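You operate a simulated robot arm through the tools that you are given. There is no shell and no other tool.

You are at the controls of a simulated robot arm. One attempt, no reset.

TASK
Brew a small coffee with the green capsule and serve it on the white saucer.
Fine: use the white cup under the spout, leave the lever locked and the drip tray pulled out. Set down upright: cup.

It is judged by the outcome, as a careful person would: the job done as asked, and still so three seconds after it is handed in. It fails if anything else is knocked over, pushed out of place, dropped, spilled or broken.

THE ROBOT
A 7-joint arm with a two-finger parallel gripper, fixed in place. Base frame: the origin is at the foot of the arm, x ahead of it, y to its left, z up; the work surface is at about z = 0. Lengths are in m, angles in degrees, forces in N, time in s.
With the tool pointing down near the work surface it reaches from about 0.22 to 0.58 m from the base axis. Its first joint turns from -66.0 to 66.0 degrees. Payload 2.5 kg.
The TCP is the grasp point between the finger pads, 0.023 m short of the fingertips. In the tool frame z runs along the fingers and y along their closing line. Largest opening 0.094 m; finger width 0.038, thickness 0.01; the body of the gripper, 0.054 by 0.096 m, starts 0.039 m behind the TCP.
Orientation is that of the tool frame in the base frame, as a unit quaternion [x, y, z, w]. With the fingers straight down and closing along the base's y, the tool's x points along the base's -x, its y along +y and its z along -z.

THE INTERFACE
- The arm moves only by the tool play_rows. Its argument "commands" is a list of rows, each a list of 3 entries, a list of its own where there are three numbers: the closure in counts, from 0 (fully open) to 255 (shut), then the shift along the tool's x, y, z in m, then the turn, a rotation vector about the tool's x, y, z in degrees. In form: [[grip, [x, y, z], [wx, wy, wz]], ...]. A call has 1 to 20 rows; each row is the pose to reach, as a shift and turn from the pose commanded when the call began, along the tool's axes at that moment. A row lasts 0.2 s, in which the tool goes at most 0.05 m and 8.6 degrees; a call with a longer step from one row to the next is refused whole, and so is a gripper value outside its range. Where a pose cannot be reached the arm comes as near as it can. A force on the tool above 70 N (or 10 N above the force at the start of the call, whichever is more), or a blocked arm, ends the call early, and 0.2 s more pass. Each finger travels about 0.108 m/s and halts on what it meets, pressing with about 20 N; the grip force reading is that of the motor and also rises with nothing between the fingers. The clock runs only during rows and for 0.2 s after the last one: add rows that repeat a pose to give the fingers time. It gives the time, the measured TCP pose, the force on the tool (base axes), the opening and the grip force at its end, in the units of the frame above (readings bear some noise), with the torque about the TCP (base axes, N m) and any sound that the robot's microphone picked up.
- Cameras (640 x 400 px; columns grow to the right, rows downward): "scene" is fixed at [0.102, -0.3944, 0.5515]; the picture's right is [0.94, -0.34, 0.00], its down [-0.17, -0.46, -0.87] and it looks along [0.30, 0.82, -0.49] (base axes); focal length 237 px, centre (320, 200). "wrist" rides on the gripper at [0.086, 0.016, -0.074] in the tool frame; the picture's right is [-0.18, 0.98, 0.00], its down [-0.58, -0.11, -0.81] and it looks along [-0.79, -0.15, 0.59] (tool axes); focal length 243 px, centre (320, 200). There is no depth. A picture from a camera that has moved, and an enlarged one, comes with that camera's place and axes in the base frame and with its lens.
- snapshot(camera): a new picture of that camera. No time passes.
- inspect(camera, box): a new picture of the part [left, top, right, bottom] of that camera's present view, enlarged. No time passes.
- finish_job(): hands the job in; it is judged then, once.

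Places have to be worked out from the pictures, the camera data and where the tool is seen. Open the gripper and draw the arm clear of the work before you hand the job in, unless the task says otherwise.

The tools are called after ">>>" by a JSON object that holds its "fn" and its "kwargs". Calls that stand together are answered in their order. play_rows: Moves the arm, as the interface text tells. Its arguments: {"type":"object","properties":{"commands":{"type":"array","items":{"type":"array"}}},"required":["commands"]} The other tools are called the same way: snapshot (camera) takes a picture; inspect (camera, box) takes an enlarged picture of a part of a camera's view; finish_job () hands the job in.

At the start:

```text
clock: 0.0
tcp_pos: [0.3653, 0.1674, 0.4826]
ee_rot: [0.0, 1.0, 0.0, 0.0]
ft_force: [0.8, 0.8, 0.3]
ft_torque: [0.0, 0.03, 0.0]
grip_width: 0.094
grip_force: 0.1
```

scene: 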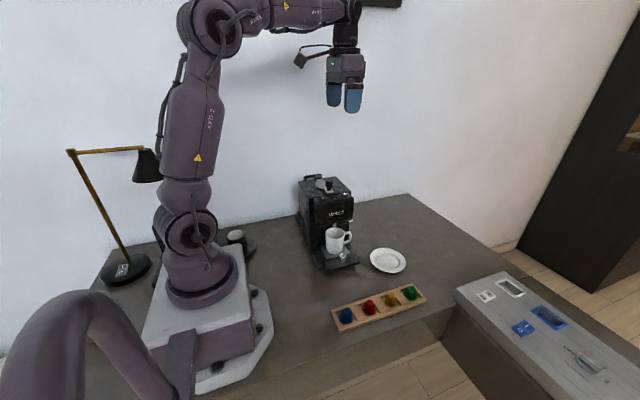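
wrist: 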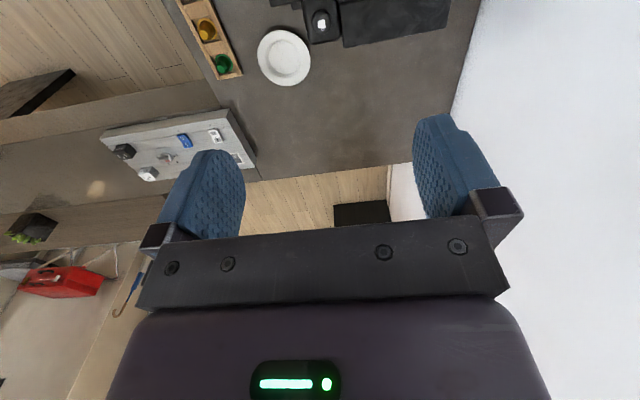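

I'll start with enlarged views of the machine and the capsule rack to see what is there.

>>> {"fn": "inspect", "kwargs": {"camera": "scene", "box": [280, 160, 420, 280]}}

>>> {"fn": "inspect", "kwargs": {"camera": "scene", "box": [320, 240, 440, 340]}}

>>> {"fn": "inspect", "kwargs": {"camera": "wrist", "box": [170, 0, 470, 140]}}

```text
3.33 times, centred on (350, 220) of scene
camera zoom: at [0.102, -0.3944, 0.5515], right [0.94, -0.34, 0.0], down [-0.17, -0.46, -0.87], along [0.3, 0.82, -0.49], focal length 791 px, centre (220, 133)
```

zoom: 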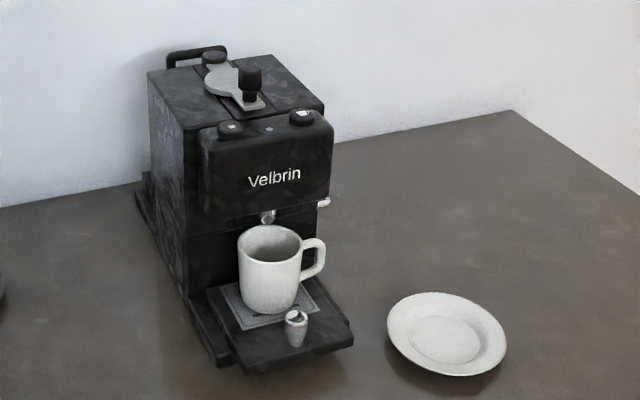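

```text
4.00 times, centred on (380, 290) of scene
camera zoom: at [0.102, -0.3944, 0.5515], right [0.94, -0.34, 0.0], down [-0.17, -0.46, -0.87], along [0.3, 0.82, -0.49], focal length 949 px, centre (80, -160)
```

zoom: 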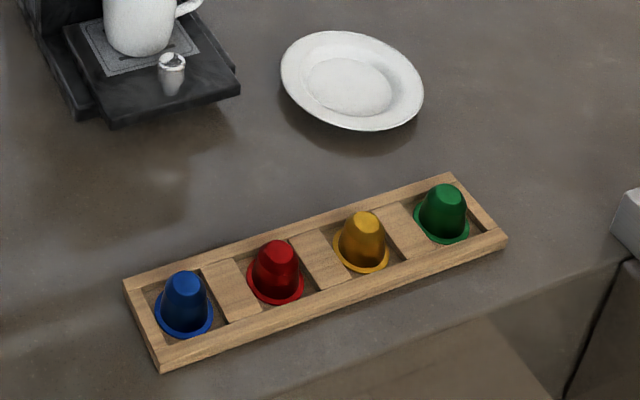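

```text
2.13 times, centred on (320, 70) of wrist
camera zoom: at [0.2795, 0.184, 0.5584], right [0.18, 0.98, 0.0], down [0.58, -0.11, 0.81], along [0.79, -0.15, -0.59], focal length 518 px, centre (320, 477)
```

zoom: 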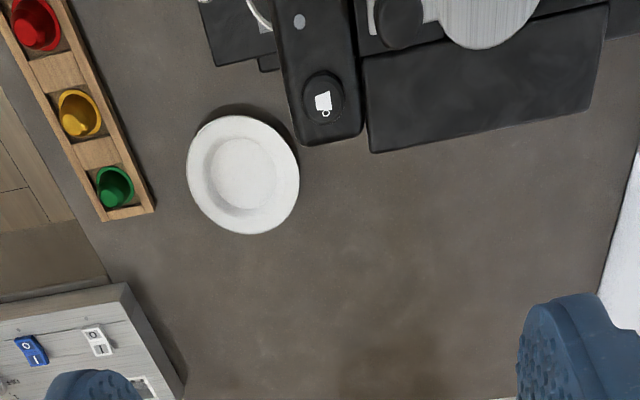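

The machine stands at about (0.34, 0.25) with its front facing -y, the green capsule is near (0.476, -0.074) and the saucer near (0.497, 0.063). I'll turn the tool -90° about its axis and back off toward -y, so the wrist camera faces the machine front.

>>> {"fn": "play_rows", "kwargs": {"commands": [[0, [0, -0.01, 0], [0, 0, -8]], [0, [0, -0.02, 0], [0, 0, -16]], [0, [0, -0.035, 0], [0, 0, -24]], [0, [0, -0.05, 0], [0, 0, -32]], [0, [0, -0.065, 0], [0, 0, -40]], [0, [0, -0.08, 0], [0, 0, -48]], [0, [0, -0.09, 0.01], [0, 0, -56]], [0, [0, -0.1, 0.02], [0, 0, -64]], [0, [0, -0.11, 0.03], [0, 0, -72]], [0, [0, -0.12, 0.04], [0, 0, -80]], [0, [0, -0.12, 0.05], [0, 0, -88]], [0, [0, -0.12, 0.05], [0, 0, -90]], [0, [0, -0.12, 0.05], [0, 0, -90]]]}}

>>> {"fn": "snapshot", "kwargs": {"camera": "wrist"}}

>>> {"fn": "snapshot", "kwargs": {"camera": "scene"}}

```text
clock: 2.8
tcp_pos: [0.3651, 0.0479, 0.4318]
ee_rot: [-0.707, 0.707, 0.0, 0.001]
ft_force: [0.2, -1.1, 1.1]
ft_torque: [-0.03, 0.0, 0.04]
grip_width: 0.094
grip_force: 0.0
```

```text
taken
camera wrist: at [0.3499, -0.0387, 0.5081], right [-0.98, 0.18, 0.0], down [0.11, 0.58, 0.81], along [0.15, 0.79, -0.59], focal length 243 px, centre (320, 200)
```

wrist: 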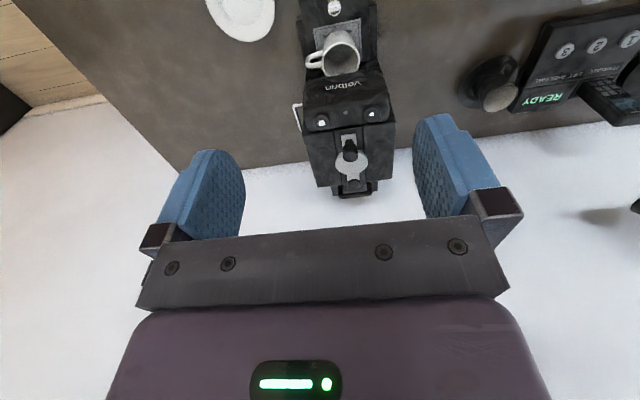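

```text
taken
```

scene: 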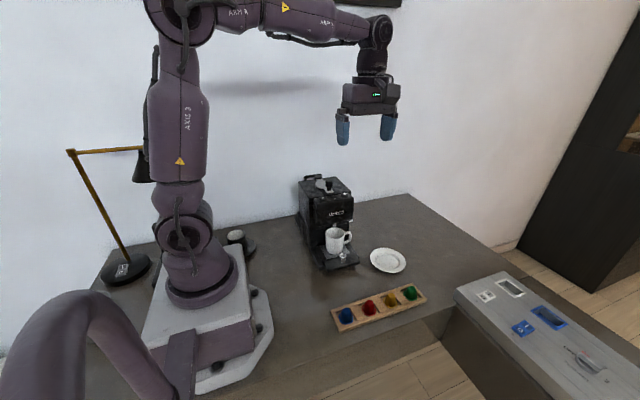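

>>> {"fn": "inspect", "kwargs": {"camera": "wrist", "box": [270, 0, 430, 100]}}

>>> {"fn": "inspect", "kwargs": {"camera": "wrist", "box": [270, 80, 430, 210]}}

>>> {"fn": "inspect", "kwargs": {"camera": "wrist", "box": [440, 0, 640, 125]}}

```text
4.00 times, centred on (350, 50) of wrist
camera zoom: at [0.3499, -0.0387, 0.5081], right [-0.98, 0.18, 0.0], down [0.11, 0.58, 0.81], along [0.15, 0.79, -0.59], focal length 970 px, centre (200, 800)
```

zoom: 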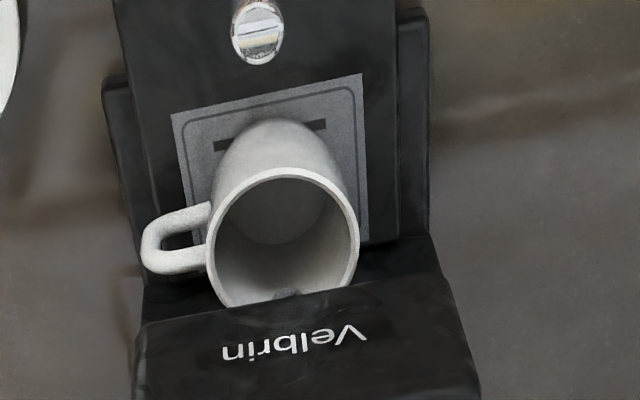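

```text
3.08 times, centred on (350, 145) of wrist
camera zoom: at [0.3499, -0.0387, 0.5081], right [-0.98, 0.18, 0.0], down [0.11, 0.58, 0.81], along [0.15, 0.79, -0.59], focal length 746 px, centre (228, 369)
```

zoom: 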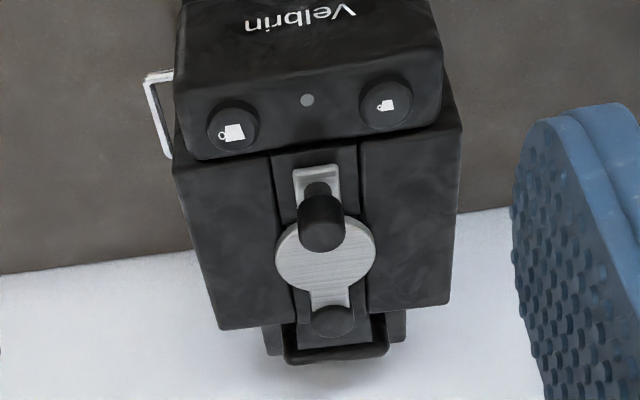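

```text
3.20 times, centred on (540, 62) of wrist
camera zoom: at [0.3499, -0.0387, 0.5081], right [-0.98, 0.18, 0.0], down [0.11, 0.58, 0.81], along [0.15, 0.79, -0.59], focal length 776 px, centre (-384, 640)
```

zoom: 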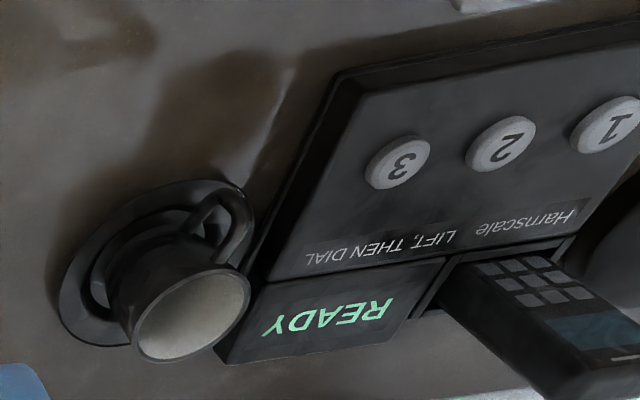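

There are two size buttons, and the one on the machine's left (-x side) shows a smaller cup icon. The top lever has a disc and knob, and there is a wire bracket on the +x side, so I'll enlarge these further.

>>> {"fn": "inspect", "kwargs": {"camera": "wrist", "box": [290, 90, 402, 160]}}

>>> {"fn": "inspect", "kwargs": {"camera": "wrist", "box": [300, 130, 396, 200]}}

>>> {"fn": "inspect", "kwargs": {"camera": "scene", "box": [290, 165, 370, 215]}}

>>> {"fn": "inspect", "kwargs": {"camera": "scene", "box": [300, 210, 380, 275]}}

```text
5.71 times, centred on (346, 125) of wrist
camera zoom: at [0.3499, -0.0387, 0.5081], right [-0.98, 0.18, 0.0], down [0.11, 0.58, 0.81], along [0.15, 0.79, -0.59], focal length 1386 px, centre (171, 629)
```

zoom: 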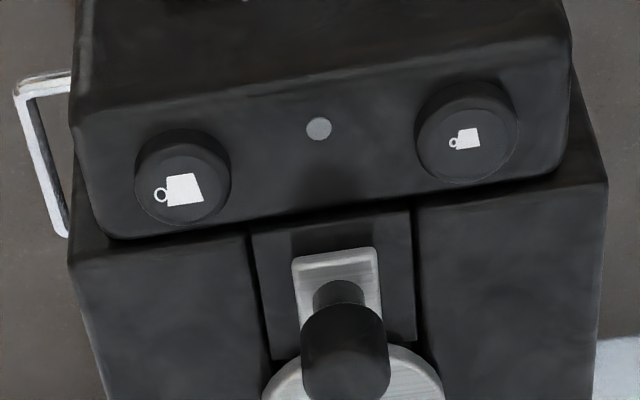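

```text
5.71 times, centred on (348, 165) of wrist
camera zoom: at [0.3499, -0.0387, 0.5081], right [-0.98, 0.18, 0.0], down [0.11, 0.58, 0.81], along [0.15, 0.79, -0.59], focal length 1386 px, centre (160, 400)
```

zoom: 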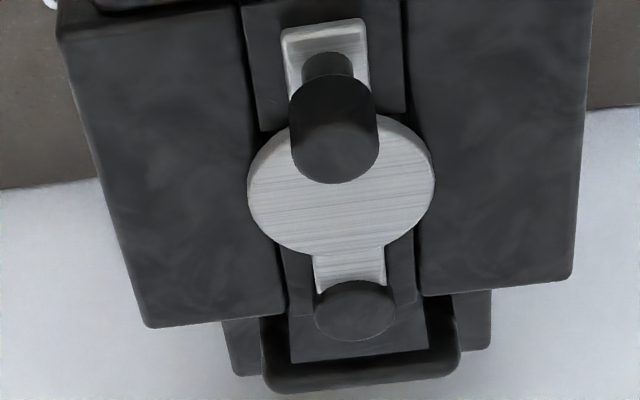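

```text
8.00 times, centred on (330, 190) of scene
camera zoom: at [0.102, -0.3944, 0.5515], right [0.94, -0.34, 0.0], down [-0.17, -0.46, -0.87], along [0.3, 0.82, -0.49], focal length 1898 px, centre (240, 280)
```

zoom: 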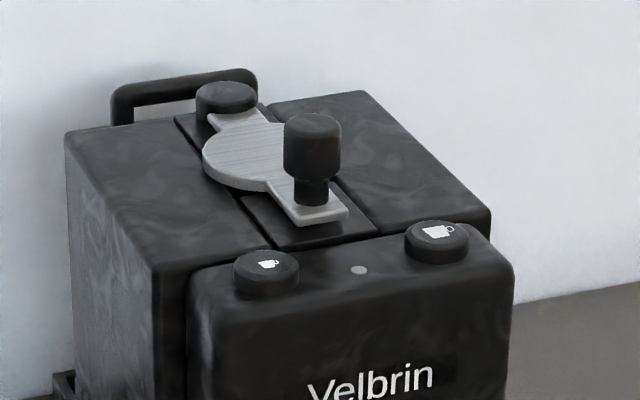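

```text
6.15 times, centred on (340, 242) of scene
camera zoom: at [0.102, -0.3944, 0.5515], right [0.94, -0.34, 0.0], down [-0.17, -0.46, -0.87], along [0.3, 0.82, -0.49], focal length 1460 px, centre (197, -62)
```

zoom: 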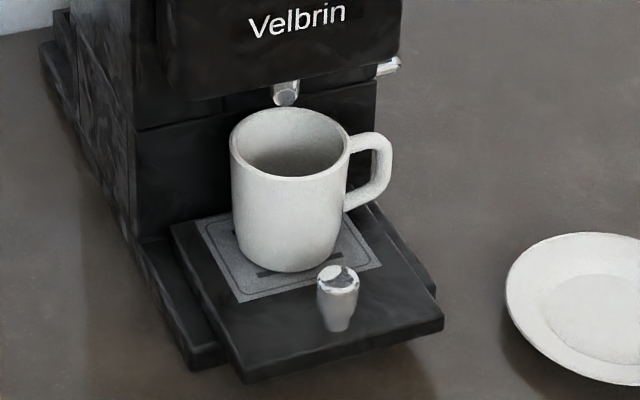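

Triangulating both cameras: lever knob top (0.352, 0.209, 0.251), pivot about (0.352, 0.307), disc and port about (0.352, 0.257), cup rim centre (0.349, 0.143, 0.104), spout about (0.351, 0.153, 0.127). I'll bring the camera closer to the top of the machine to see how the lever moves.

>>> {"fn": "play_rows", "kwargs": {"commands": [[0, [-0.02, 0, 0.015], [0, 0, 0]], [0, [-0.045, 0, 0.035], [0, 0, 0]], [0, [-0.07, 0, 0.055], [0, 0, 0]], [0, [-0.09, 0, 0.07], [0, 0, 0]], [0, [-0.09, 0, 0.07], [0, 0, 0]]]}}

>>> {"fn": "snapshot", "kwargs": {"camera": "wrist"}}

>>> {"fn": "inspect", "kwargs": {"camera": "wrist", "box": [260, 60, 420, 160]}}

```text
clock: 4.0
tcp_pos: [0.3645, 0.1388, 0.3625]
ee_rot: [-0.706, 0.708, 0.0, 0.0]
ft_force: [-0.7, 0.2, -0.1]
ft_torque: [-0.01, 0.0, 0.04]
grip_width: 0.0942
grip_force: 0.1
```

```text
taken
camera wrist: at [0.3498, 0.0518, 0.4391], right [-0.98, 0.18, 0.0], down [0.11, 0.58, 0.81], along [0.15, 0.79, -0.59], focal length 243 px, centre (320, 200)
```

wrist: 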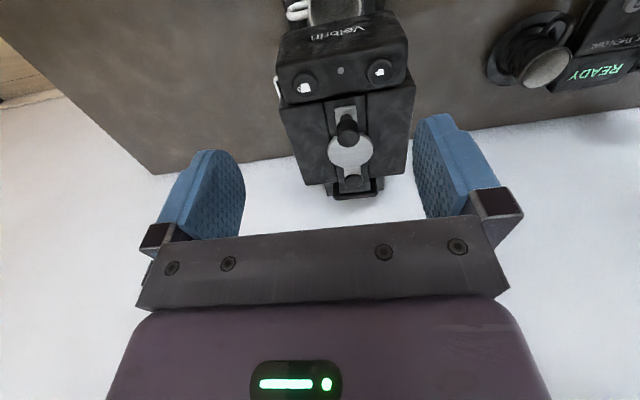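

```text
4.00 times, centred on (340, 110) of wrist
camera zoom: at [0.3498, 0.0518, 0.4391], right [-0.98, 0.18, 0.0], down [0.11, 0.58, 0.81], along [0.15, 0.79, -0.59], focal length 970 px, centre (240, 560)
```

zoom: 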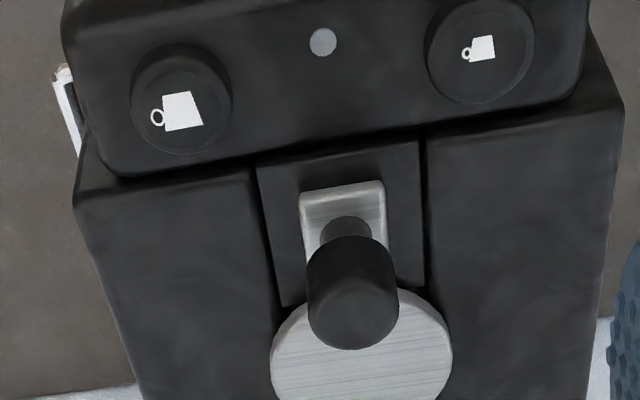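

>>> {"fn": "inspect", "kwargs": {"camera": "wrist", "box": [300, 120, 412, 205]}}

>>> {"fn": "inspect", "kwargs": {"camera": "wrist", "box": [250, 0, 420, 100]}}

```text
4.71 times, centred on (356, 162) of wrist
camera zoom: at [0.3498, 0.0518, 0.4391], right [-0.98, 0.18, 0.0], down [0.11, 0.58, 0.81], along [0.15, 0.79, -0.59], focal length 1142 px, centre (151, 376)
```

zoom: 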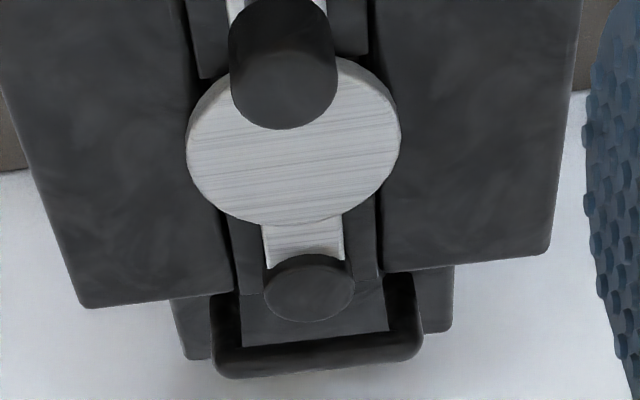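

```text
3.76 times, centred on (335, 50) of wrist
camera zoom: at [0.3498, 0.0518, 0.4391], right [-0.98, 0.18, 0.0], down [0.11, 0.58, 0.81], along [0.15, 0.79, -0.59], focal length 913 px, centre (264, 765)
```

zoom: 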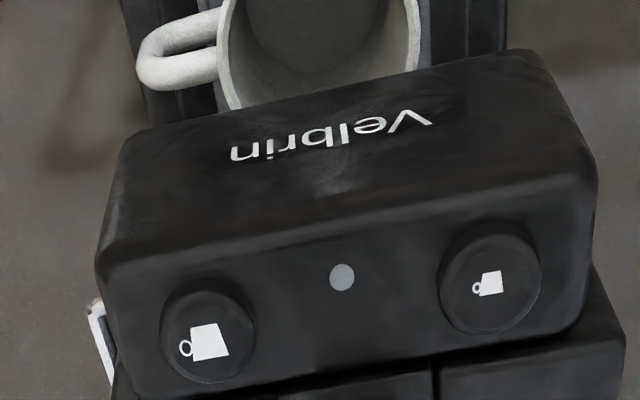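

The lever is a flat plate turning on a vertical pivot at the rear cap, so its front knob should swing sideways. I'll move over the knob at (0.352, 0.209), lower with the fingers either side in x, and close.

>>> {"fn": "play_rows", "kwargs": {"commands": [[0, [-0.03, 0.006, 0], [0, 0, 0]], [0, [-0.07, 0.0125, 0], [0, 0, 0]], [0, [-0.07, 0.0125, 0.03], [0, 0, 0]], [0, [-0.07, 0.0125, 0.06], [0, 0, 0]], [0, [-0.07, 0.0125, 0.085], [0, 0, 0]], [0, [-0.07, 0.0125, 0.1], [0, 0, 0]], [0, [-0.07, 0.0125, 0.11], [0, 0, 0]], [0, [-0.07, 0.0125, 0.11], [0, 0, 0]]]}}

>>> {"fn": "snapshot", "kwargs": {"camera": "scene"}}

>>> {"fn": "inspect", "kwargs": {"camera": "scene", "box": [280, 140, 400, 220]}}

>>> {"fn": "snapshot", "kwargs": {"camera": "wrist"}}

```text
clock: 5.8
tcp_pos: [0.3523, 0.2076, 0.2512]
ee_rot: [-0.706, 0.708, 0.0, 0.0]
ft_force: [0.3, -0.5, -0.4]
ft_torque: [-0.02, 0.04, 0.01]
grip_width: 0.0939
grip_force: 0.1
```

```text
taken
```

scene: 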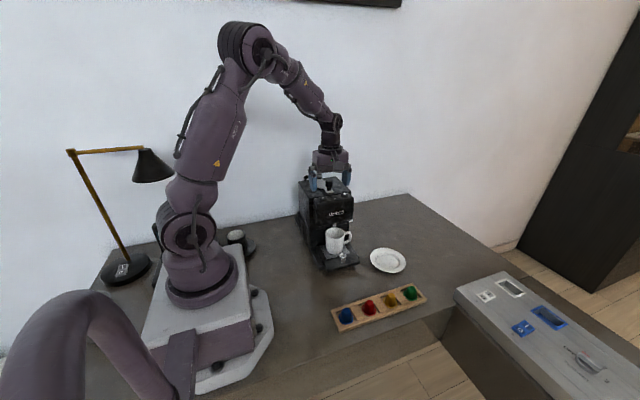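

```text
5.00 times, centred on (340, 180) of scene
camera zoom: at [0.102, -0.3944, 0.5515], right [0.94, -0.34, 0.0], down [-0.17, -0.46, -0.87], along [0.3, 0.82, -0.49], focal length 1186 px, centre (220, 300)
```

zoom: 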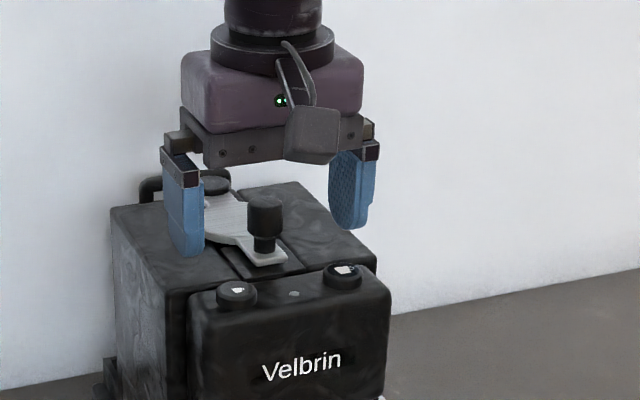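

```text
taken
camera wrist: at [0.3376, 0.1213, 0.3284], right [-0.98, 0.19, 0.0], down [0.11, 0.58, 0.81], along [0.15, 0.79, -0.59], focal length 243 px, centre (320, 200)
```

wrist: 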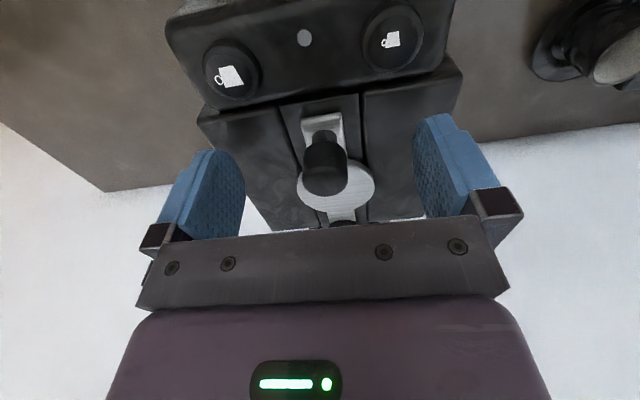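

The knob sits midway between the open fingers, with the tips just above the plate. I'll close on it.

>>> {"fn": "play_rows", "kwargs": {"commands": [[120, [0, 0, 0], [0, 0, 0]], [180, [0, 0, 0], [0, 0, 0]], [255, [0, 0, 0], [0, 0, 0]], [255, [0, 0, 0], [0, 0, 0]], [255, [0, 0, 0], [0, 0, 0]]]}}

>>> {"fn": "inspect", "kwargs": {"camera": "scene", "box": [280, 140, 400, 220]}}

```text
clock: 7.0
tcp_pos: [0.3525, 0.2069, 0.2516]
ee_rot: [-0.707, 0.708, 0.0, 0.0]
ft_force: [-0.4, 0.6, -1.4]
ft_torque: [-0.12, 0.0, -0.07]
grip_width: 0.0211
grip_force: 45.0
```

```text
5.00 times, centred on (340, 180) of scene
camera zoom: at [0.102, -0.3944, 0.5515], right [0.94, -0.34, 0.0], down [-0.17, -0.46, -0.87], along [0.3, 0.82, -0.49], focal length 1186 px, centre (220, 300)
```

zoom: 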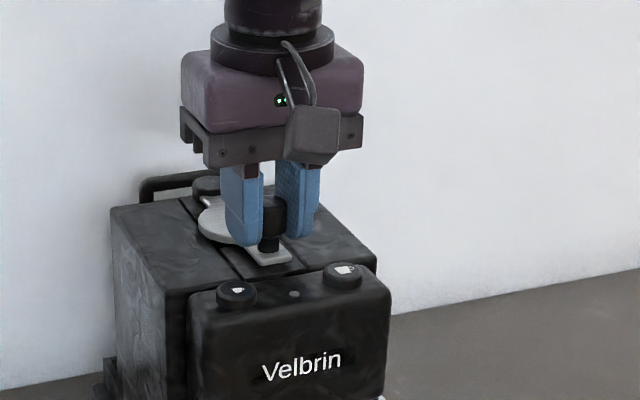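

The grip is on the knob (0.021 m wide). I'll test a small swing of about 4° toward +x around the pivot and read the force.

>>> {"fn": "play_rows", "kwargs": {"commands": [[255, [0, -0.0026, 0], [0, 0, -1.5]], [255, [-0.0002, -0.0051, 0], [0, 0, -3]], [255, [-0.0003, -0.007, 0], [0, 0, -4]]]}}

>>> {"fn": "inspect", "kwargs": {"camera": "scene", "box": [280, 140, 400, 220]}}

```text
clock: 7.8
tcp_pos: [0.3594, 0.2084, 0.2517]
ee_rot: [0.732, -0.681, 0.0, 0.0]
ft_force: [-2.2, -3.7, 4.6]
ft_torque: [0.16, 0.07, 0.19]
grip_width: 0.0211
grip_force: 44.9
```

```text
5.00 times, centred on (340, 180) of scene
camera zoom: at [0.1019, -0.3945, 0.5515], right [0.94, -0.34, 0.0], down [-0.17, -0.46, -0.87], along [0.3, 0.82, -0.49], focal length 1186 px, centre (220, 300)
```

zoom: 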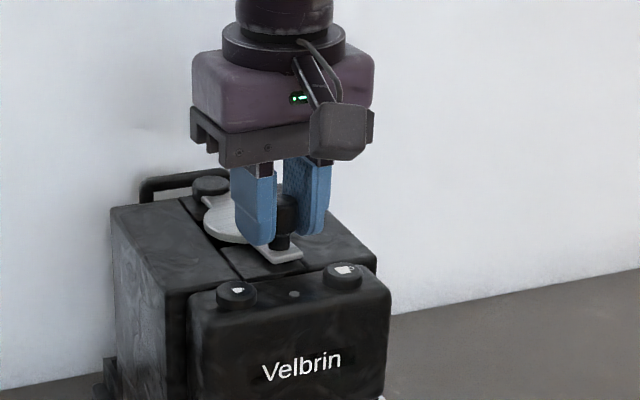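

The lever swings toward +x with only a couple of newtons. I'll carry on along the arc to about 34°.

>>> {"fn": "play_rows", "kwargs": {"commands": [[255, [-0.0005, -0.0104, 0], [0, 0, -6]], [255, [-0.0022, -0.0206, 0], [0, 0, -12]], [255, [-0.0048, -0.0306, 0], [0, 0, -18]], [255, [-0.0086, -0.0403, 0], [0, 0, -24]], [255, [-0.0133, -0.0495, 0], [0, 0, -30]]]}}

>>> {"fn": "inspect", "kwargs": {"camera": "scene", "box": [280, 140, 400, 220]}}

>>> {"fn": "snapshot", "kwargs": {"camera": "wrist"}}

```text
clock: 9.0
tcp_pos: [0.4079, 0.2258, 0.2526]
ee_rot: [0.884, -0.468, -0.002, -0.001]
ft_force: [-7.7, 12.6, 0.1]
ft_torque: [-0.54, -0.39, -0.11]
grip_width: 0.0213
grip_force: 45.4
```

```text
5.00 times, centred on (340, 180) of scene
camera zoom: at [0.1019, -0.3944, 0.5515], right [0.94, -0.34, 0.0], down [-0.17, -0.46, -0.87], along [0.3, 0.82, -0.49], focal length 1186 px, centre (220, 300)
```

zoom: 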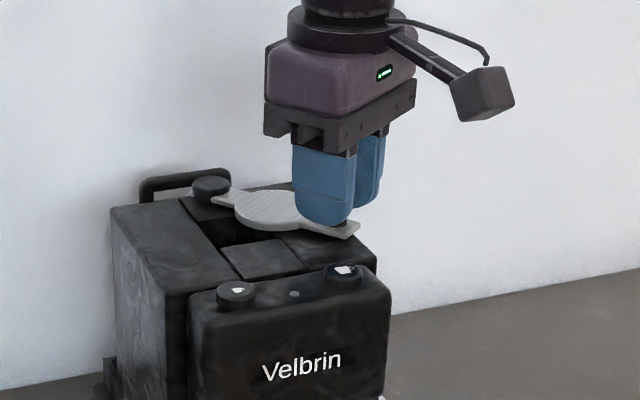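

```text
taken
camera wrist: at [0.4434, 0.1452, 0.3282], right [-0.92, -0.4, 0.0], down [-0.24, 0.54, 0.81], along [-0.32, 0.74, -0.59], focal length 243 px, centre (320, 200)
```

wrist: 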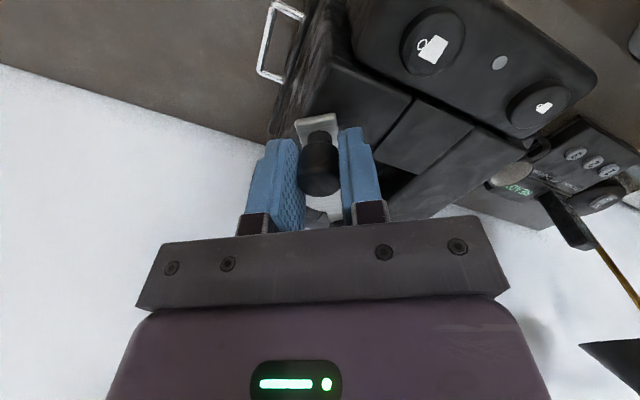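

The port is opening and there is no sign of a stop yet. The inward pull of about 15 N says my radius is slightly too big, so I'll trim it and swing further.

>>> {"fn": "play_rows", "kwargs": {"commands": [[255, [-0.0027, -0.0117, 0], [0, 0, -7]], [255, [-0.0049, -0.0232, 0], [0, 0, -14]], [255, [-0.0084, -0.0344, 0], [0, 0, -21]], [255, [-0.0132, -0.0451, 0], [0, 0, -28]], [255, [-0.0194, -0.0551, 0], [0, 0, -35]], [255, [-0.0267, -0.0642, 0], [0, 0, -42]]]}}

>>> {"fn": "inspect", "kwargs": {"camera": "scene", "box": [280, 140, 400, 220]}}

```text
clock: 10.4
tcp_pos: [0.4439, 0.2832, 0.2516]
ee_rot: [0.993, -0.121, -0.001, 0.0]
ft_force: [-24.9, 5.6, 6.7]
ft_torque: [-0.09, -0.24, -0.03]
grip_width: 0.0213
grip_force: 45.8
```

```text
5.00 times, centred on (340, 180) of scene
camera zoom: at [0.1019, -0.3945, 0.5515], right [0.94, -0.34, 0.0], down [-0.17, -0.46, -0.87], along [0.3, 0.82, -0.49], focal length 1186 px, centre (220, 300)
```

zoom: 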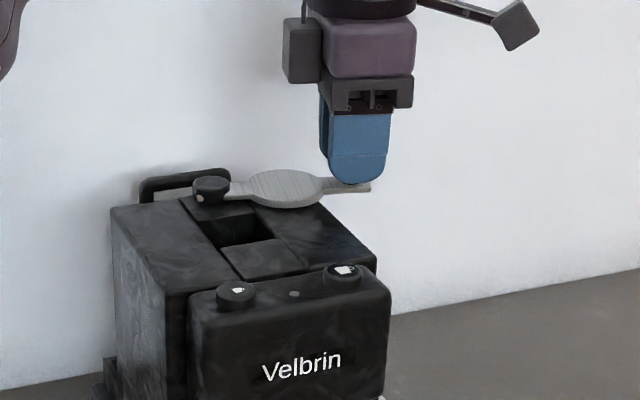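

The port is now uncovered with the lever at about 76°. I'll ease the inward load, release the knob, and rise straight up.

>>> {"fn": "play_rows", "kwargs": {"commands": [[255, [-0.003, 0, 0], [0, 0, 0]], [160, [-0.003, 0, 0], [0, 0, 0]], [100, [-0.003, 0, 0], [0, 0, 0]], [100, [-0.003, 0, -0.02], [0, 0, 0]], [60, [-0.003, 0, -0.05], [0, 0, 0]], [0, [-0.003, 0, -0.09], [0, 0, 0]], [0, [-0.003, 0, -0.09], [0, 0, 0]]]}}

>>> {"fn": "inspect", "kwargs": {"camera": "scene", "box": [280, 140, 400, 220]}}

>>> {"fn": "snapshot", "kwargs": {"camera": "wrist"}}

```text
clock: 12.0
tcp_pos: [0.4429, 0.2833, 0.3419]
ee_rot: [0.993, -0.122, 0.0, 0.0]
ft_force: [0.4, 1.1, -0.7]
ft_torque: [-0.01, 0.02, 0.01]
grip_width: 0.0943
grip_force: 0.0
```

```text
5.00 times, centred on (340, 180) of scene
camera zoom: at [0.102, -0.3944, 0.5515], right [0.94, -0.34, 0.0], down [-0.17, -0.46, -0.87], along [0.3, 0.82, -0.49], focal length 1186 px, centre (220, 300)
```

zoom: 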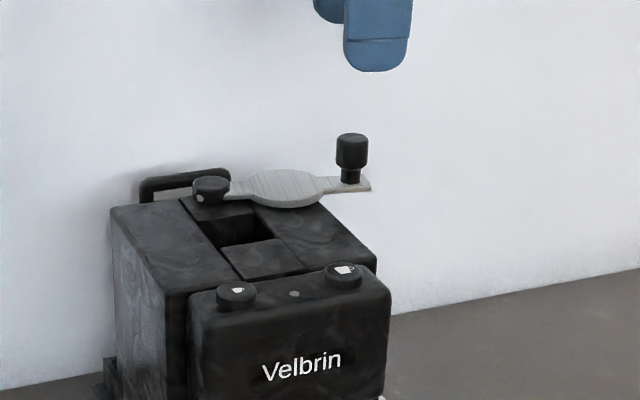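

```text
taken
camera wrist: at [0.524, 0.2462, 0.4182], right [-0.42, -0.91, 0.0], down [-0.54, 0.25, 0.81], along [-0.73, 0.34, -0.59], focal length 243 px, centre (320, 200)
```

wrist: 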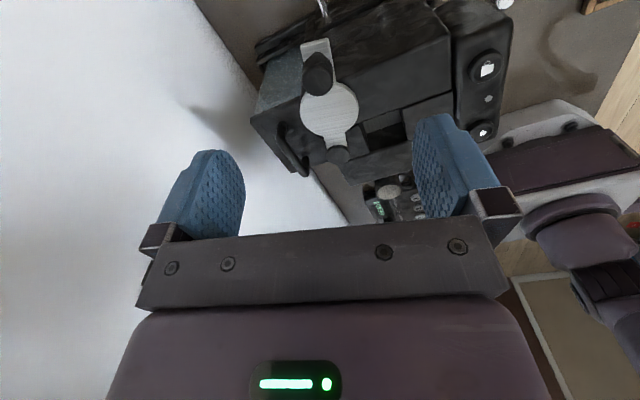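

The lever stays open and the port is visible as a square opening. I'll turn back and come in front of the machine, then pitch the camera down to look inside it.

>>> {"fn": "play_rows", "kwargs": {"commands": [[0, [-0.004, 0.018, -0.02], [0, 0, 8]], [0, [-0.008, 0.036, -0.02], [0, 0, 16]], [0, [-0.012, 0.054, -0.02], [0, 0, 24]], [0, [-0.016, 0.072, -0.02], [0, 0, 32]], [0, [-0.02, 0.09, -0.02], [0, 0, 40]], [0, [-0.025, 0.108, -0.02], [0, 0, 48]], [0, [-0.03, 0.126, -0.02], [0, 0, 56]], [0, [-0.034, 0.144, -0.02], [0, 0, 64]], [0, [-0.038, 0.162, -0.02], [0, 0, 72]], [0, [-0.041, 0.178, -0.02], [0, 0, 76]], [0, [-0.041, 0.178, -0.02], [0, 0, 76]]]}}

>>> {"fn": "play_rows", "kwargs": {"commands": [[0, [0, 0, -0.01], [0, 8, 0]], [0, [-0.01, 0, -0.02], [0, 16, 0]], [0, [-0.02, 0, -0.04], [0, 24, 0]], [0, [-0.04, 0, -0.06], [0, 32, 0]], [0, [-0.06, 0, -0.08], [0, 40, 0]], [0, [-0.06, 0, -0.08], [0, 40, 0]]]}}

>>> {"fn": "snapshot", "kwargs": {"camera": "wrist"}}

```text
clock: 14.4
tcp_pos: [0.3603, 0.1205, 0.3616]
ee_rot: [-0.706, 0.708, -0.001, 0.0]
ft_force: [0.6, -0.3, 0.1]
ft_torque: [-0.02, -0.02, 0.01]
grip_width: 0.0937
grip_force: 0.1
```

```text
clock: 15.8
tcp_pos: [0.3605, 0.1815, 0.4426]
ee_rot: [-0.663, 0.665, -0.242, -0.243]
ft_force: [-0.8, 0.5, -0.2]
ft_torque: [0.01, 0.03, 0.02]
grip_width: 0.094
grip_force: 0.1
```

```text
taken
camera wrist: at [0.3452, 0.1632, 0.5565], right [-0.98, 0.14, -0.12], down [0.11, 0.96, 0.24], along [0.15, 0.23, -0.96], focal length 243 px, centre (320, 200)
```

wrist: 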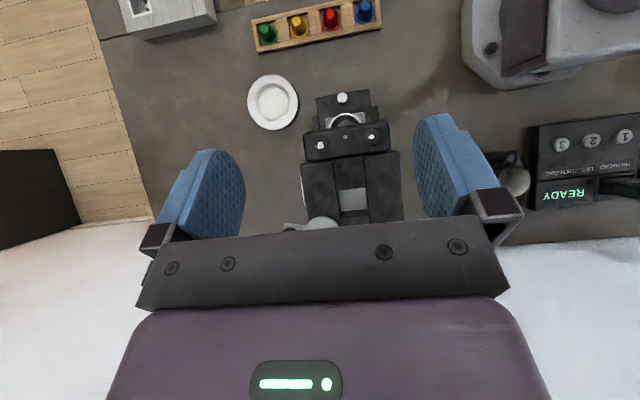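

>>> {"fn": "inspect", "kwargs": {"camera": "wrist", "box": [290, 130, 418, 230]}}

>>> {"fn": "inspect", "kwargs": {"camera": "wrist", "box": [240, 0, 392, 95]}}

>>> {"fn": "inspect", "kwargs": {"camera": "wrist", "box": [290, 80, 402, 150]}}

```text
4.00 times, centred on (354, 180) of wrist
camera zoom: at [0.3452, 0.1632, 0.5565], right [-0.98, 0.14, -0.12], down [0.11, 0.96, 0.24], along [0.15, 0.23, -0.96], focal length 970 px, centre (184, 280)
```

zoom: 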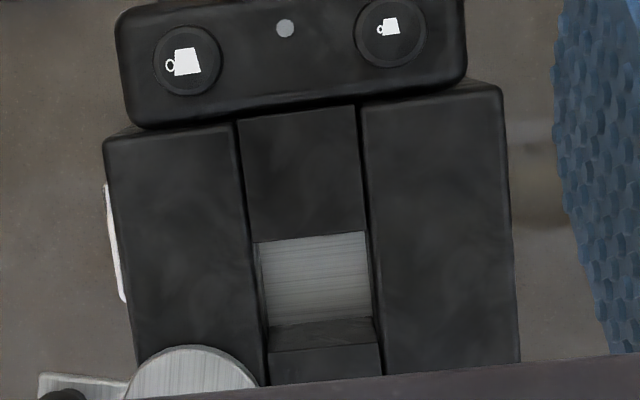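

```text
4.21 times, centred on (316, 48) of wrist
camera zoom: at [0.3452, 0.1632, 0.5565], right [-0.98, 0.14, -0.12], down [0.11, 0.96, 0.24], along [0.15, 0.23, -0.96], focal length 1022 px, centre (337, 842)
```

zoom: 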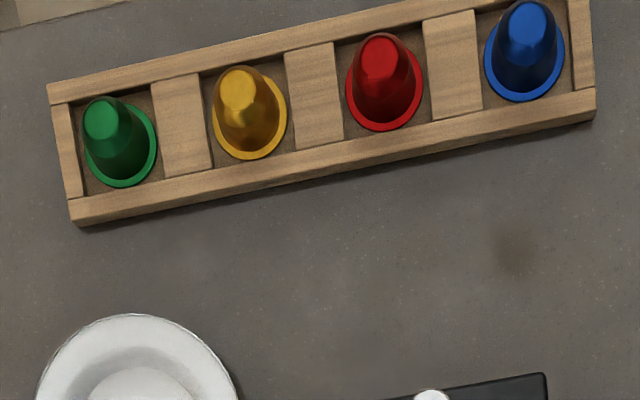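

```text
5.71 times, centred on (346, 115) of wrist
camera zoom: at [0.3452, 0.1632, 0.5565], right [-0.98, 0.14, -0.12], down [0.11, 0.96, 0.24], along [0.15, 0.23, -0.96], focal length 1386 px, centre (171, 686)
```

zoom: 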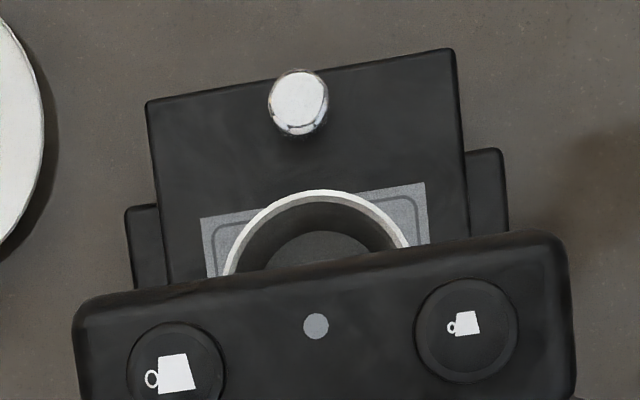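

The port is a square opening of about 0.040 m with a metal floor, centred near (0.352, 0.256). The capsules sit dome-up with a rim of about 0.037 m, so I'll go above the green one for a close look.

>>> {"fn": "play_rows", "kwargs": {"commands": [[0, [0.0017, -0.012, 0.0367], [0, -4, 0]], [0, [0.0034, -0.0245, 0.0733], [0, -8, 0]], [0, [0.005, -0.0367, 0.11], [0, -12, 0]], [0, [0.0067, -0.049, 0.1466], [0, -16, 0]], [0, [0.0084, -0.0612, 0.1833], [0, -20, 0]], [0, [0.0101, -0.0735, 0.22], [0, -24, 0]], [0, [0.0118, -0.0857, 0.2566], [0, -28, 0]], [0, [0.0134, -0.098, 0.2933], [0, -32, 0]], [0, [0.0151, -0.11, 0.33], [0, -36, 0]], [0, [0.0168, -0.1225, 0.3666], [0, -40, 0]], [0, [0.0168, -0.1225, 0.3666], [0, -40, 0]]]}}

>>> {"fn": "snapshot", "kwargs": {"camera": "wrist"}}

>>> {"fn": "snapshot", "kwargs": {"camera": "scene"}}

```text
clock: 18.2
tcp_pos: [0.4834, -0.0696, 0.171]
ee_rot: [0.707, -0.707, -0.001, -0.001]
ft_force: [-0.4, -0.4, -0.4]
ft_torque: [0.01, -0.03, 0.0]
grip_width: 0.0941
grip_force: 0.1
```

```text
taken
camera wrist: at [0.4681, -0.1551, 0.2469], right [-0.98, 0.18, 0.0], down [0.11, 0.58, 0.81], along [0.15, 0.79, -0.59], focal length 243 px, centre (320, 200)
```

wrist: 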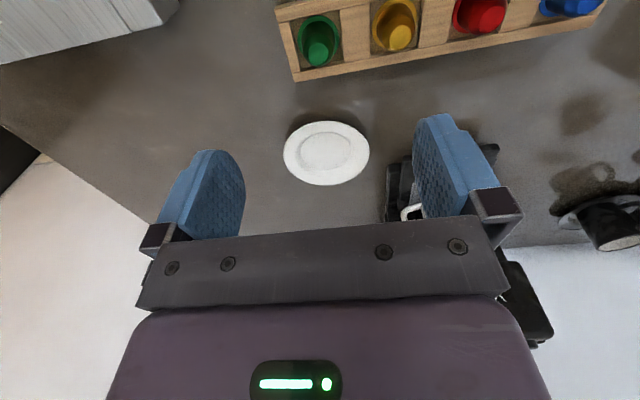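

```text
taken
```

scene: 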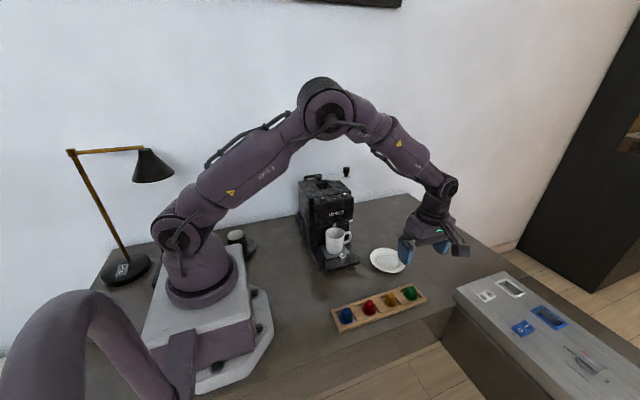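

>>> {"fn": "inspect", "kwargs": {"camera": "wrist", "box": [260, 0, 400, 88]}}

>>> {"fn": "inspect", "kwargs": {"camera": "scene", "box": [380, 270, 440, 310]}}

```text
4.55 times, centred on (330, 44) of wrist
camera zoom: at [0.4681, -0.1551, 0.2469], right [-0.98, 0.18, 0.0], down [0.11, 0.58, 0.81], along [0.15, 0.79, -0.59], focal length 1103 px, centre (274, 909)
```

zoom: 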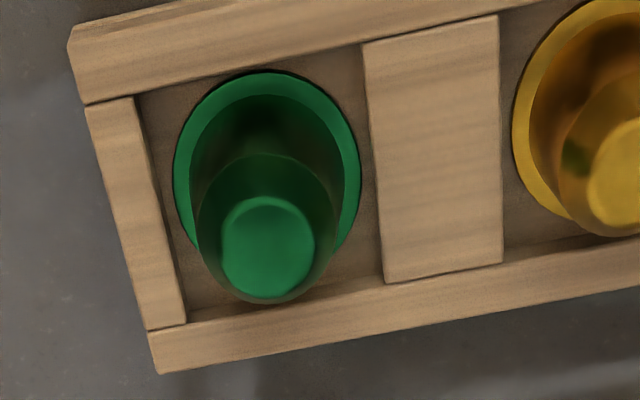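

```text
10.00 times, centred on (410, 290) of scene
camera zoom: at [0.1019, -0.3945, 0.5515], right [0.94, -0.34, 0.0], down [-0.17, -0.46, -0.87], along [0.3, 0.82, -0.49], focal length 2372 px, centre (-580, -700)
```

zoom: 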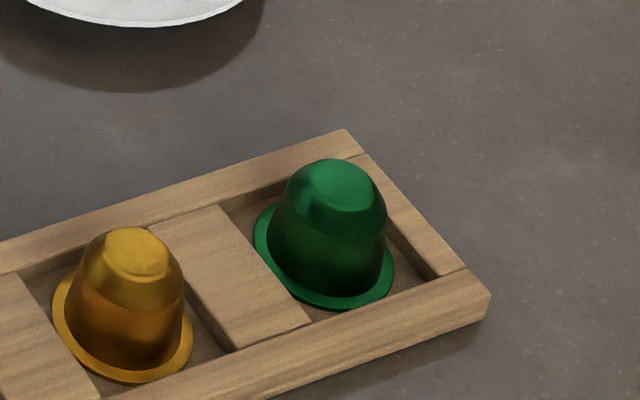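

Close-up gives the green capsule at about (0.4847, -0.070), rim 0.036 m, top near z 0.040. I'll narrow the opening to about 0.06 so the fingers miss the yellow capsule, and lower to tips just above the rack rails.

>>> {"fn": "play_rows", "kwargs": {"commands": [[92, [0.0007, -0.0013, 0], [0, 0, 0]], [92, [0.0007, -0.0013, 0.03], [0, 0, 0]], [92, [0.0007, -0.0013, 0.06], [0, 0, 0]], [92, [0.0007, -0.0013, 0.08], [0, 0, 0]], [92, [0.0007, -0.0013, 0.08], [0, 0, 0]]]}}

>>> {"fn": "inspect", "kwargs": {"camera": "scene", "box": [360, 220, 480, 310]}}

>>> {"fn": "snapshot", "kwargs": {"camera": "wrist"}}

```text
clock: 19.4
tcp_pos: [0.4848, -0.0679, 0.0921]
ee_rot: [0.707, -0.707, 0.001, 0.0]
ft_force: [0.2, -0.9, 0.0]
ft_torque: [-0.02, 0.0, 0.0]
grip_width: 0.0599
grip_force: 0.0
```

```text
4.44 times, centred on (420, 265) of scene
camera zoom: at [0.102, -0.3944, 0.5515], right [0.94, -0.34, 0.0], down [-0.17, -0.46, -0.87], along [0.3, 0.82, -0.49], focal length 1054 px, centre (-124, -89)
```

zoom: 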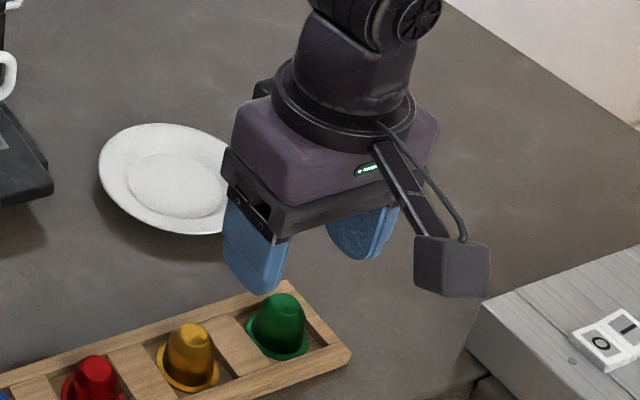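

```text
taken
camera wrist: at [0.4688, -0.1547, 0.1681], right [-0.98, 0.18, 0.0], down [0.11, 0.58, 0.81], along [0.15, 0.79, -0.59], focal length 243 px, centre (320, 200)
```

wrist: 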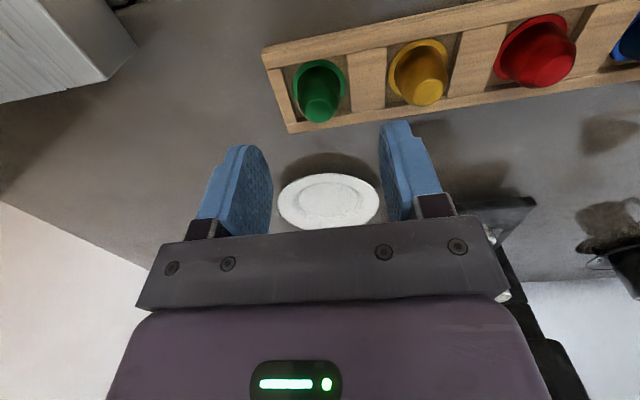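

>>> {"fn": "inspect", "kwargs": {"camera": "wrist", "box": [256, 40, 384, 140]}}

```text
4.00 times, centred on (320, 90) of wrist
camera zoom: at [0.4688, -0.1547, 0.1681], right [-0.98, 0.18, 0.0], down [0.11, 0.58, 0.81], along [0.15, 0.79, -0.59], focal length 970 px, centre (320, 640)
```

zoom: 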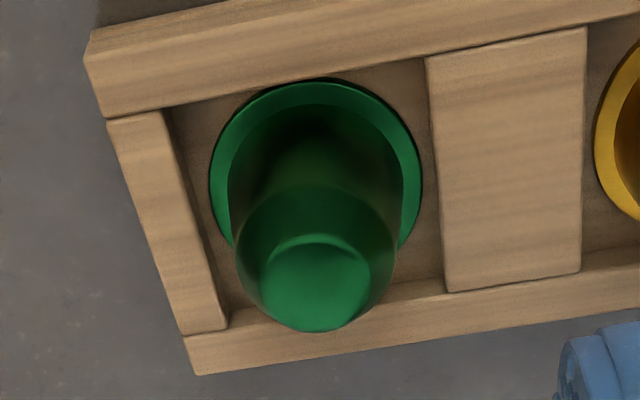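

The capsule centre refines to (0.485, -0.071), with its top near z 0.041. I'll descend the rest with the tips staying above the rails, then close.

>>> {"fn": "play_rows", "kwargs": {"commands": [[92, [0.002, 0, 0.02], [0, 0, 0]], [92, [0.002, 0, 0.038], [0, 0, 0]], [92, [0.002, 0, 0.048], [0, 0, 0]], [92, [0.002, 0, 0.048], [0, 0, 0]]]}}

>>> {"fn": "inspect", "kwargs": {"camera": "scene", "box": [370, 240, 460, 310]}}

>>> {"fn": "snapshot", "kwargs": {"camera": "wrist"}}

```text
clock: 20.4
tcp_pos: [0.4839, -0.0714, 0.0434]
ee_rot: [-0.707, 0.707, 0.0, 0.001]
ft_force: [0.4, 0.2, 0.2]
ft_torque: [0.01, 0.02, 0.0]
grip_width: 0.0602
grip_force: 0.0
```

```text
5.71 times, centred on (415, 275) of scene
camera zoom: at [0.102, -0.3944, 0.5515], right [0.94, -0.34, 0.0], down [-0.17, -0.46, -0.87], along [0.3, 0.82, -0.49], focal length 1355 px, centre (-223, -229)
```

zoom: 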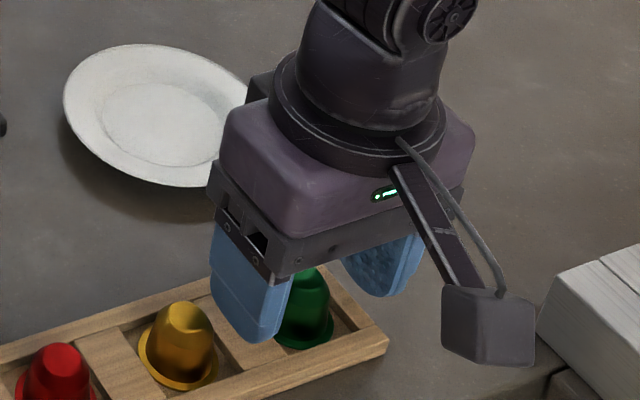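

```text
taken
camera wrist: at [0.4688, -0.157, 0.1196], right [-0.98, 0.18, 0.0], down [0.11, 0.58, 0.81], along [0.15, 0.79, -0.59], focal length 243 px, centre (320, 200)
```

wrist: 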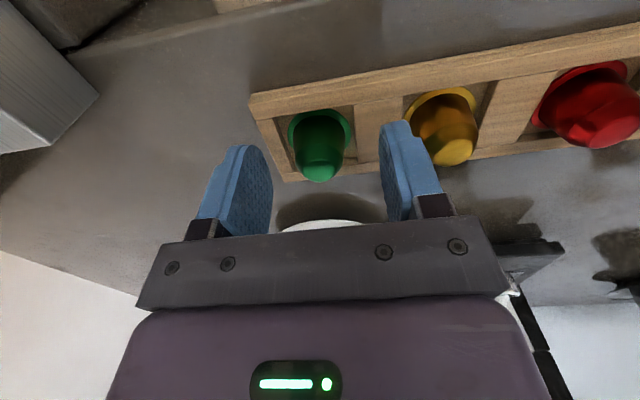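

The capsule sits between the fingers, about 2 mm toward -y of the TCP. I'll trim that and close on it.

>>> {"fn": "play_rows", "kwargs": {"commands": [[92, [0.0022, 0, 0], [0, 0, 0]], [150, [0.0022, 0, 0], [0, 0, 0]], [200, [0.0022, 0, 0], [0, 0, 0]], [255, [0.0022, 0, 0], [0, 0, 0]], [255, [0.0022, 0, 0], [0, 0, 0]]]}}

>>> {"fn": "snapshot", "kwargs": {"camera": "wrist"}}

>>> {"fn": "inspect", "kwargs": {"camera": "scene", "box": [370, 240, 460, 310]}}

```text
clock: 21.6
tcp_pos: [0.4842, -0.073, 0.0444]
ee_rot: [-0.707, 0.707, -0.001, 0.0]
ft_force: [0.2, 0.2, 0.3]
ft_torque: [0.01, 0.0, -0.01]
grip_width: 0.0202
grip_force: 20.3
```

```text
taken
camera wrist: at [0.4689, -0.1591, 0.1198], right [-0.98, 0.18, 0.0], down [0.11, 0.58, 0.81], along [0.15, 0.79, -0.59], focal length 243 px, centre (320, 200)
```

wrist: 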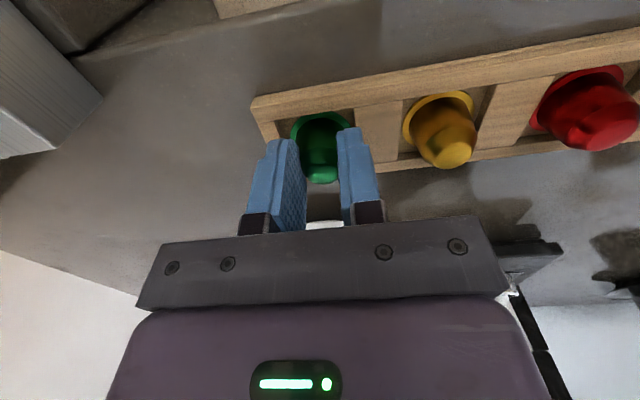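

```text
5.71 times, centred on (415, 275) of scene
camera zoom: at [0.102, -0.3944, 0.5515], right [0.94, -0.34, 0.0], down [-0.17, -0.46, -0.87], along [0.3, 0.82, -0.49], focal length 1355 px, centre (-223, -229)
```

zoom: 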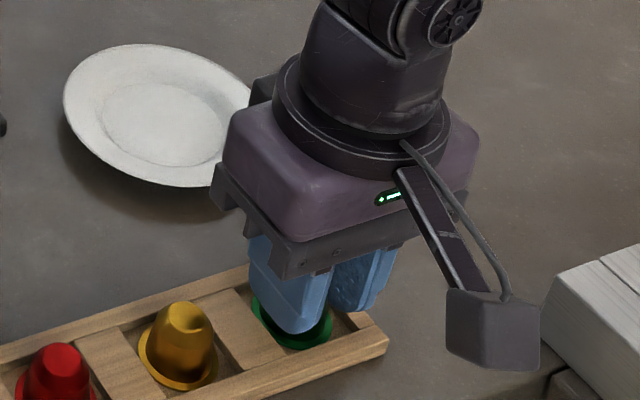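

The grip holds at 0.020 m. I'll lift straight up and check that the capsule comes along.

>>> {"fn": "play_rows", "kwargs": {"commands": [[255, [0, 0, 0], [0, 0, 0]], [255, [0, 0, -0.01], [0, 0, 0]], [255, [0, 0, -0.03], [0, 0, 0]], [255, [0, 0, -0.07], [0, 0, 0]], [255, [0, 0, -0.11], [0, 0, 0]], [255, [0, 0, -0.11], [0, 0, 0]]]}}

>>> {"fn": "snapshot", "kwargs": {"camera": "wrist"}}

>>> {"fn": "inspect", "kwargs": {"camera": "scene", "box": [360, 190, 480, 310]}}

```text
clock: 23.0
tcp_pos: [0.4838, -0.0712, 0.1557]
ee_rot: [0.707, -0.707, 0.0, 0.001]
ft_force: [-0.7, -0.8, -0.4]
ft_torque: [0.03, 0.0, -0.02]
grip_width: 0.0202
grip_force: 19.8
```

```text
taken
camera wrist: at [0.4682, -0.1589, 0.2318], right [-0.98, 0.18, 0.0], down [0.11, 0.58, 0.81], along [0.15, 0.79, -0.59], focal length 243 px, centre (320, 200)
```

wrist: 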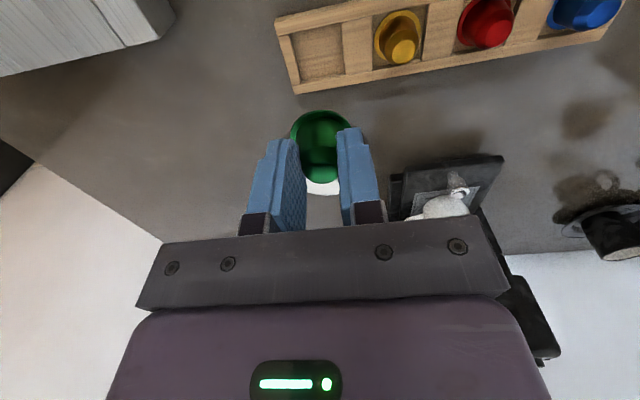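

```text
3.33 times, centred on (420, 250) of scene
camera zoom: at [0.1019, -0.3944, 0.5515], right [0.94, -0.34, 0.0], down [-0.17, -0.46, -0.87], along [0.3, 0.82, -0.49], focal length 791 px, centre (-13, 33)
```

zoom: 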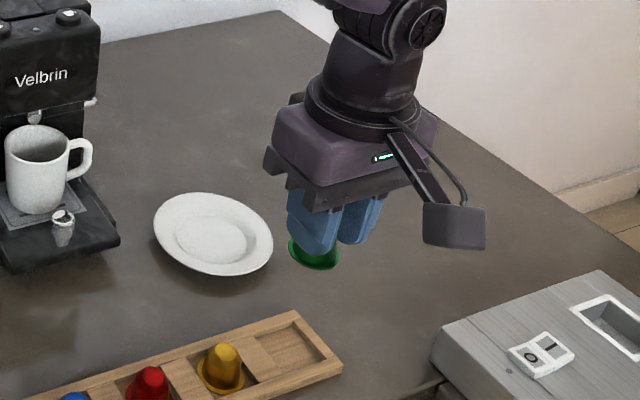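

The capsule is held upright. I'll raise it above lever height and carry it to just above the port.

>>> {"fn": "play_rows", "kwargs": {"commands": [[255, [0, 0, -0.04], [0, 0, 0]], [255, [0, 0, -0.08], [0, 0, 0]], [255, [0, 0, -0.12], [0, 0, 0]], [255, [-0.02, 0.008, -0.16], [0, 0, 0]], [255, [-0.06, 0.024, -0.16], [0, 0, 0]], [255, [-0.1, 0.04, -0.16], [0, 0, 0]], [255, [-0.14, 0.056, -0.16], [0, 0, 0]], [255, [-0.18, 0.072, -0.16], [0, 0, 0]], [255, [-0.22, 0.088, -0.16], [0, 0, 0]], [255, [-0.26, 0.104, -0.16], [0, 0, 0]], [255, [-0.295, 0.118, -0.16], [0, 0, 0]], [255, [-0.318, 0.128, -0.16], [0, 0, 0]], [255, [-0.328, 0.132, -0.16], [0, 0, 0]], [255, [-0.328, 0.132, -0.16], [0, 0, 0]]]}}

>>> {"fn": "snapshot", "kwargs": {"camera": "wrist"}}

>>> {"fn": "inspect", "kwargs": {"camera": "scene", "box": [280, 120, 400, 220]}}

```text
clock: 26.0
tcp_pos: [0.3511, 0.2544, 0.3135]
ee_rot: [-0.706, 0.708, 0.0, -0.001]
ft_force: [0.0, -0.4, 0.3]
ft_torque: [-0.01, 0.04, -0.01]
grip_width: 0.02
grip_force: 20.3
```

```text
taken
camera wrist: at [0.3368, 0.169, 0.3903], right [-0.98, 0.19, 0.0], down [0.11, 0.58, 0.81], along [0.15, 0.79, -0.59], focal length 243 px, centre (320, 200)
```

wrist: 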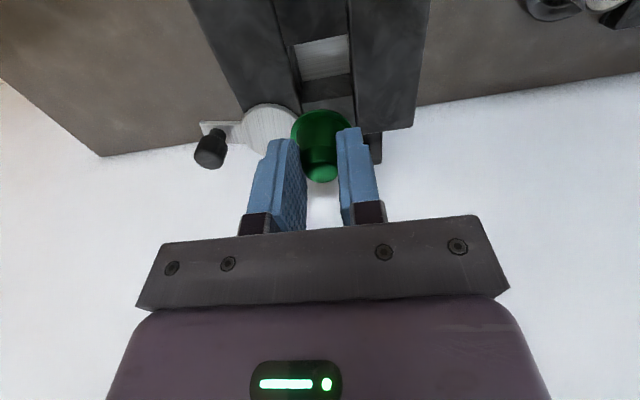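

```text
4.00 times, centred on (340, 170) of scene
camera zoom: at [0.102, -0.3944, 0.5515], right [0.94, -0.34, 0.0], down [-0.17, -0.46, -0.87], along [0.3, 0.82, -0.49], focal length 949 px, centre (240, 320)
```

zoom: 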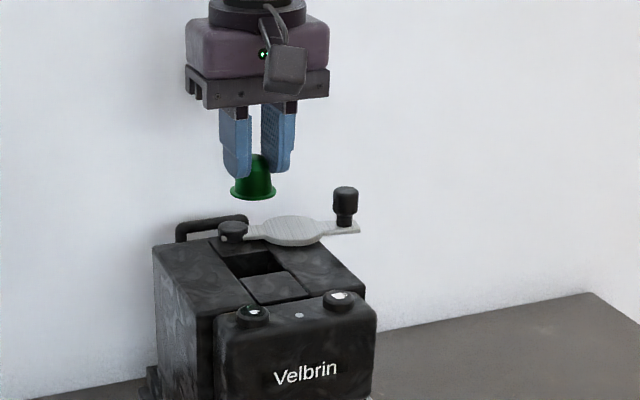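

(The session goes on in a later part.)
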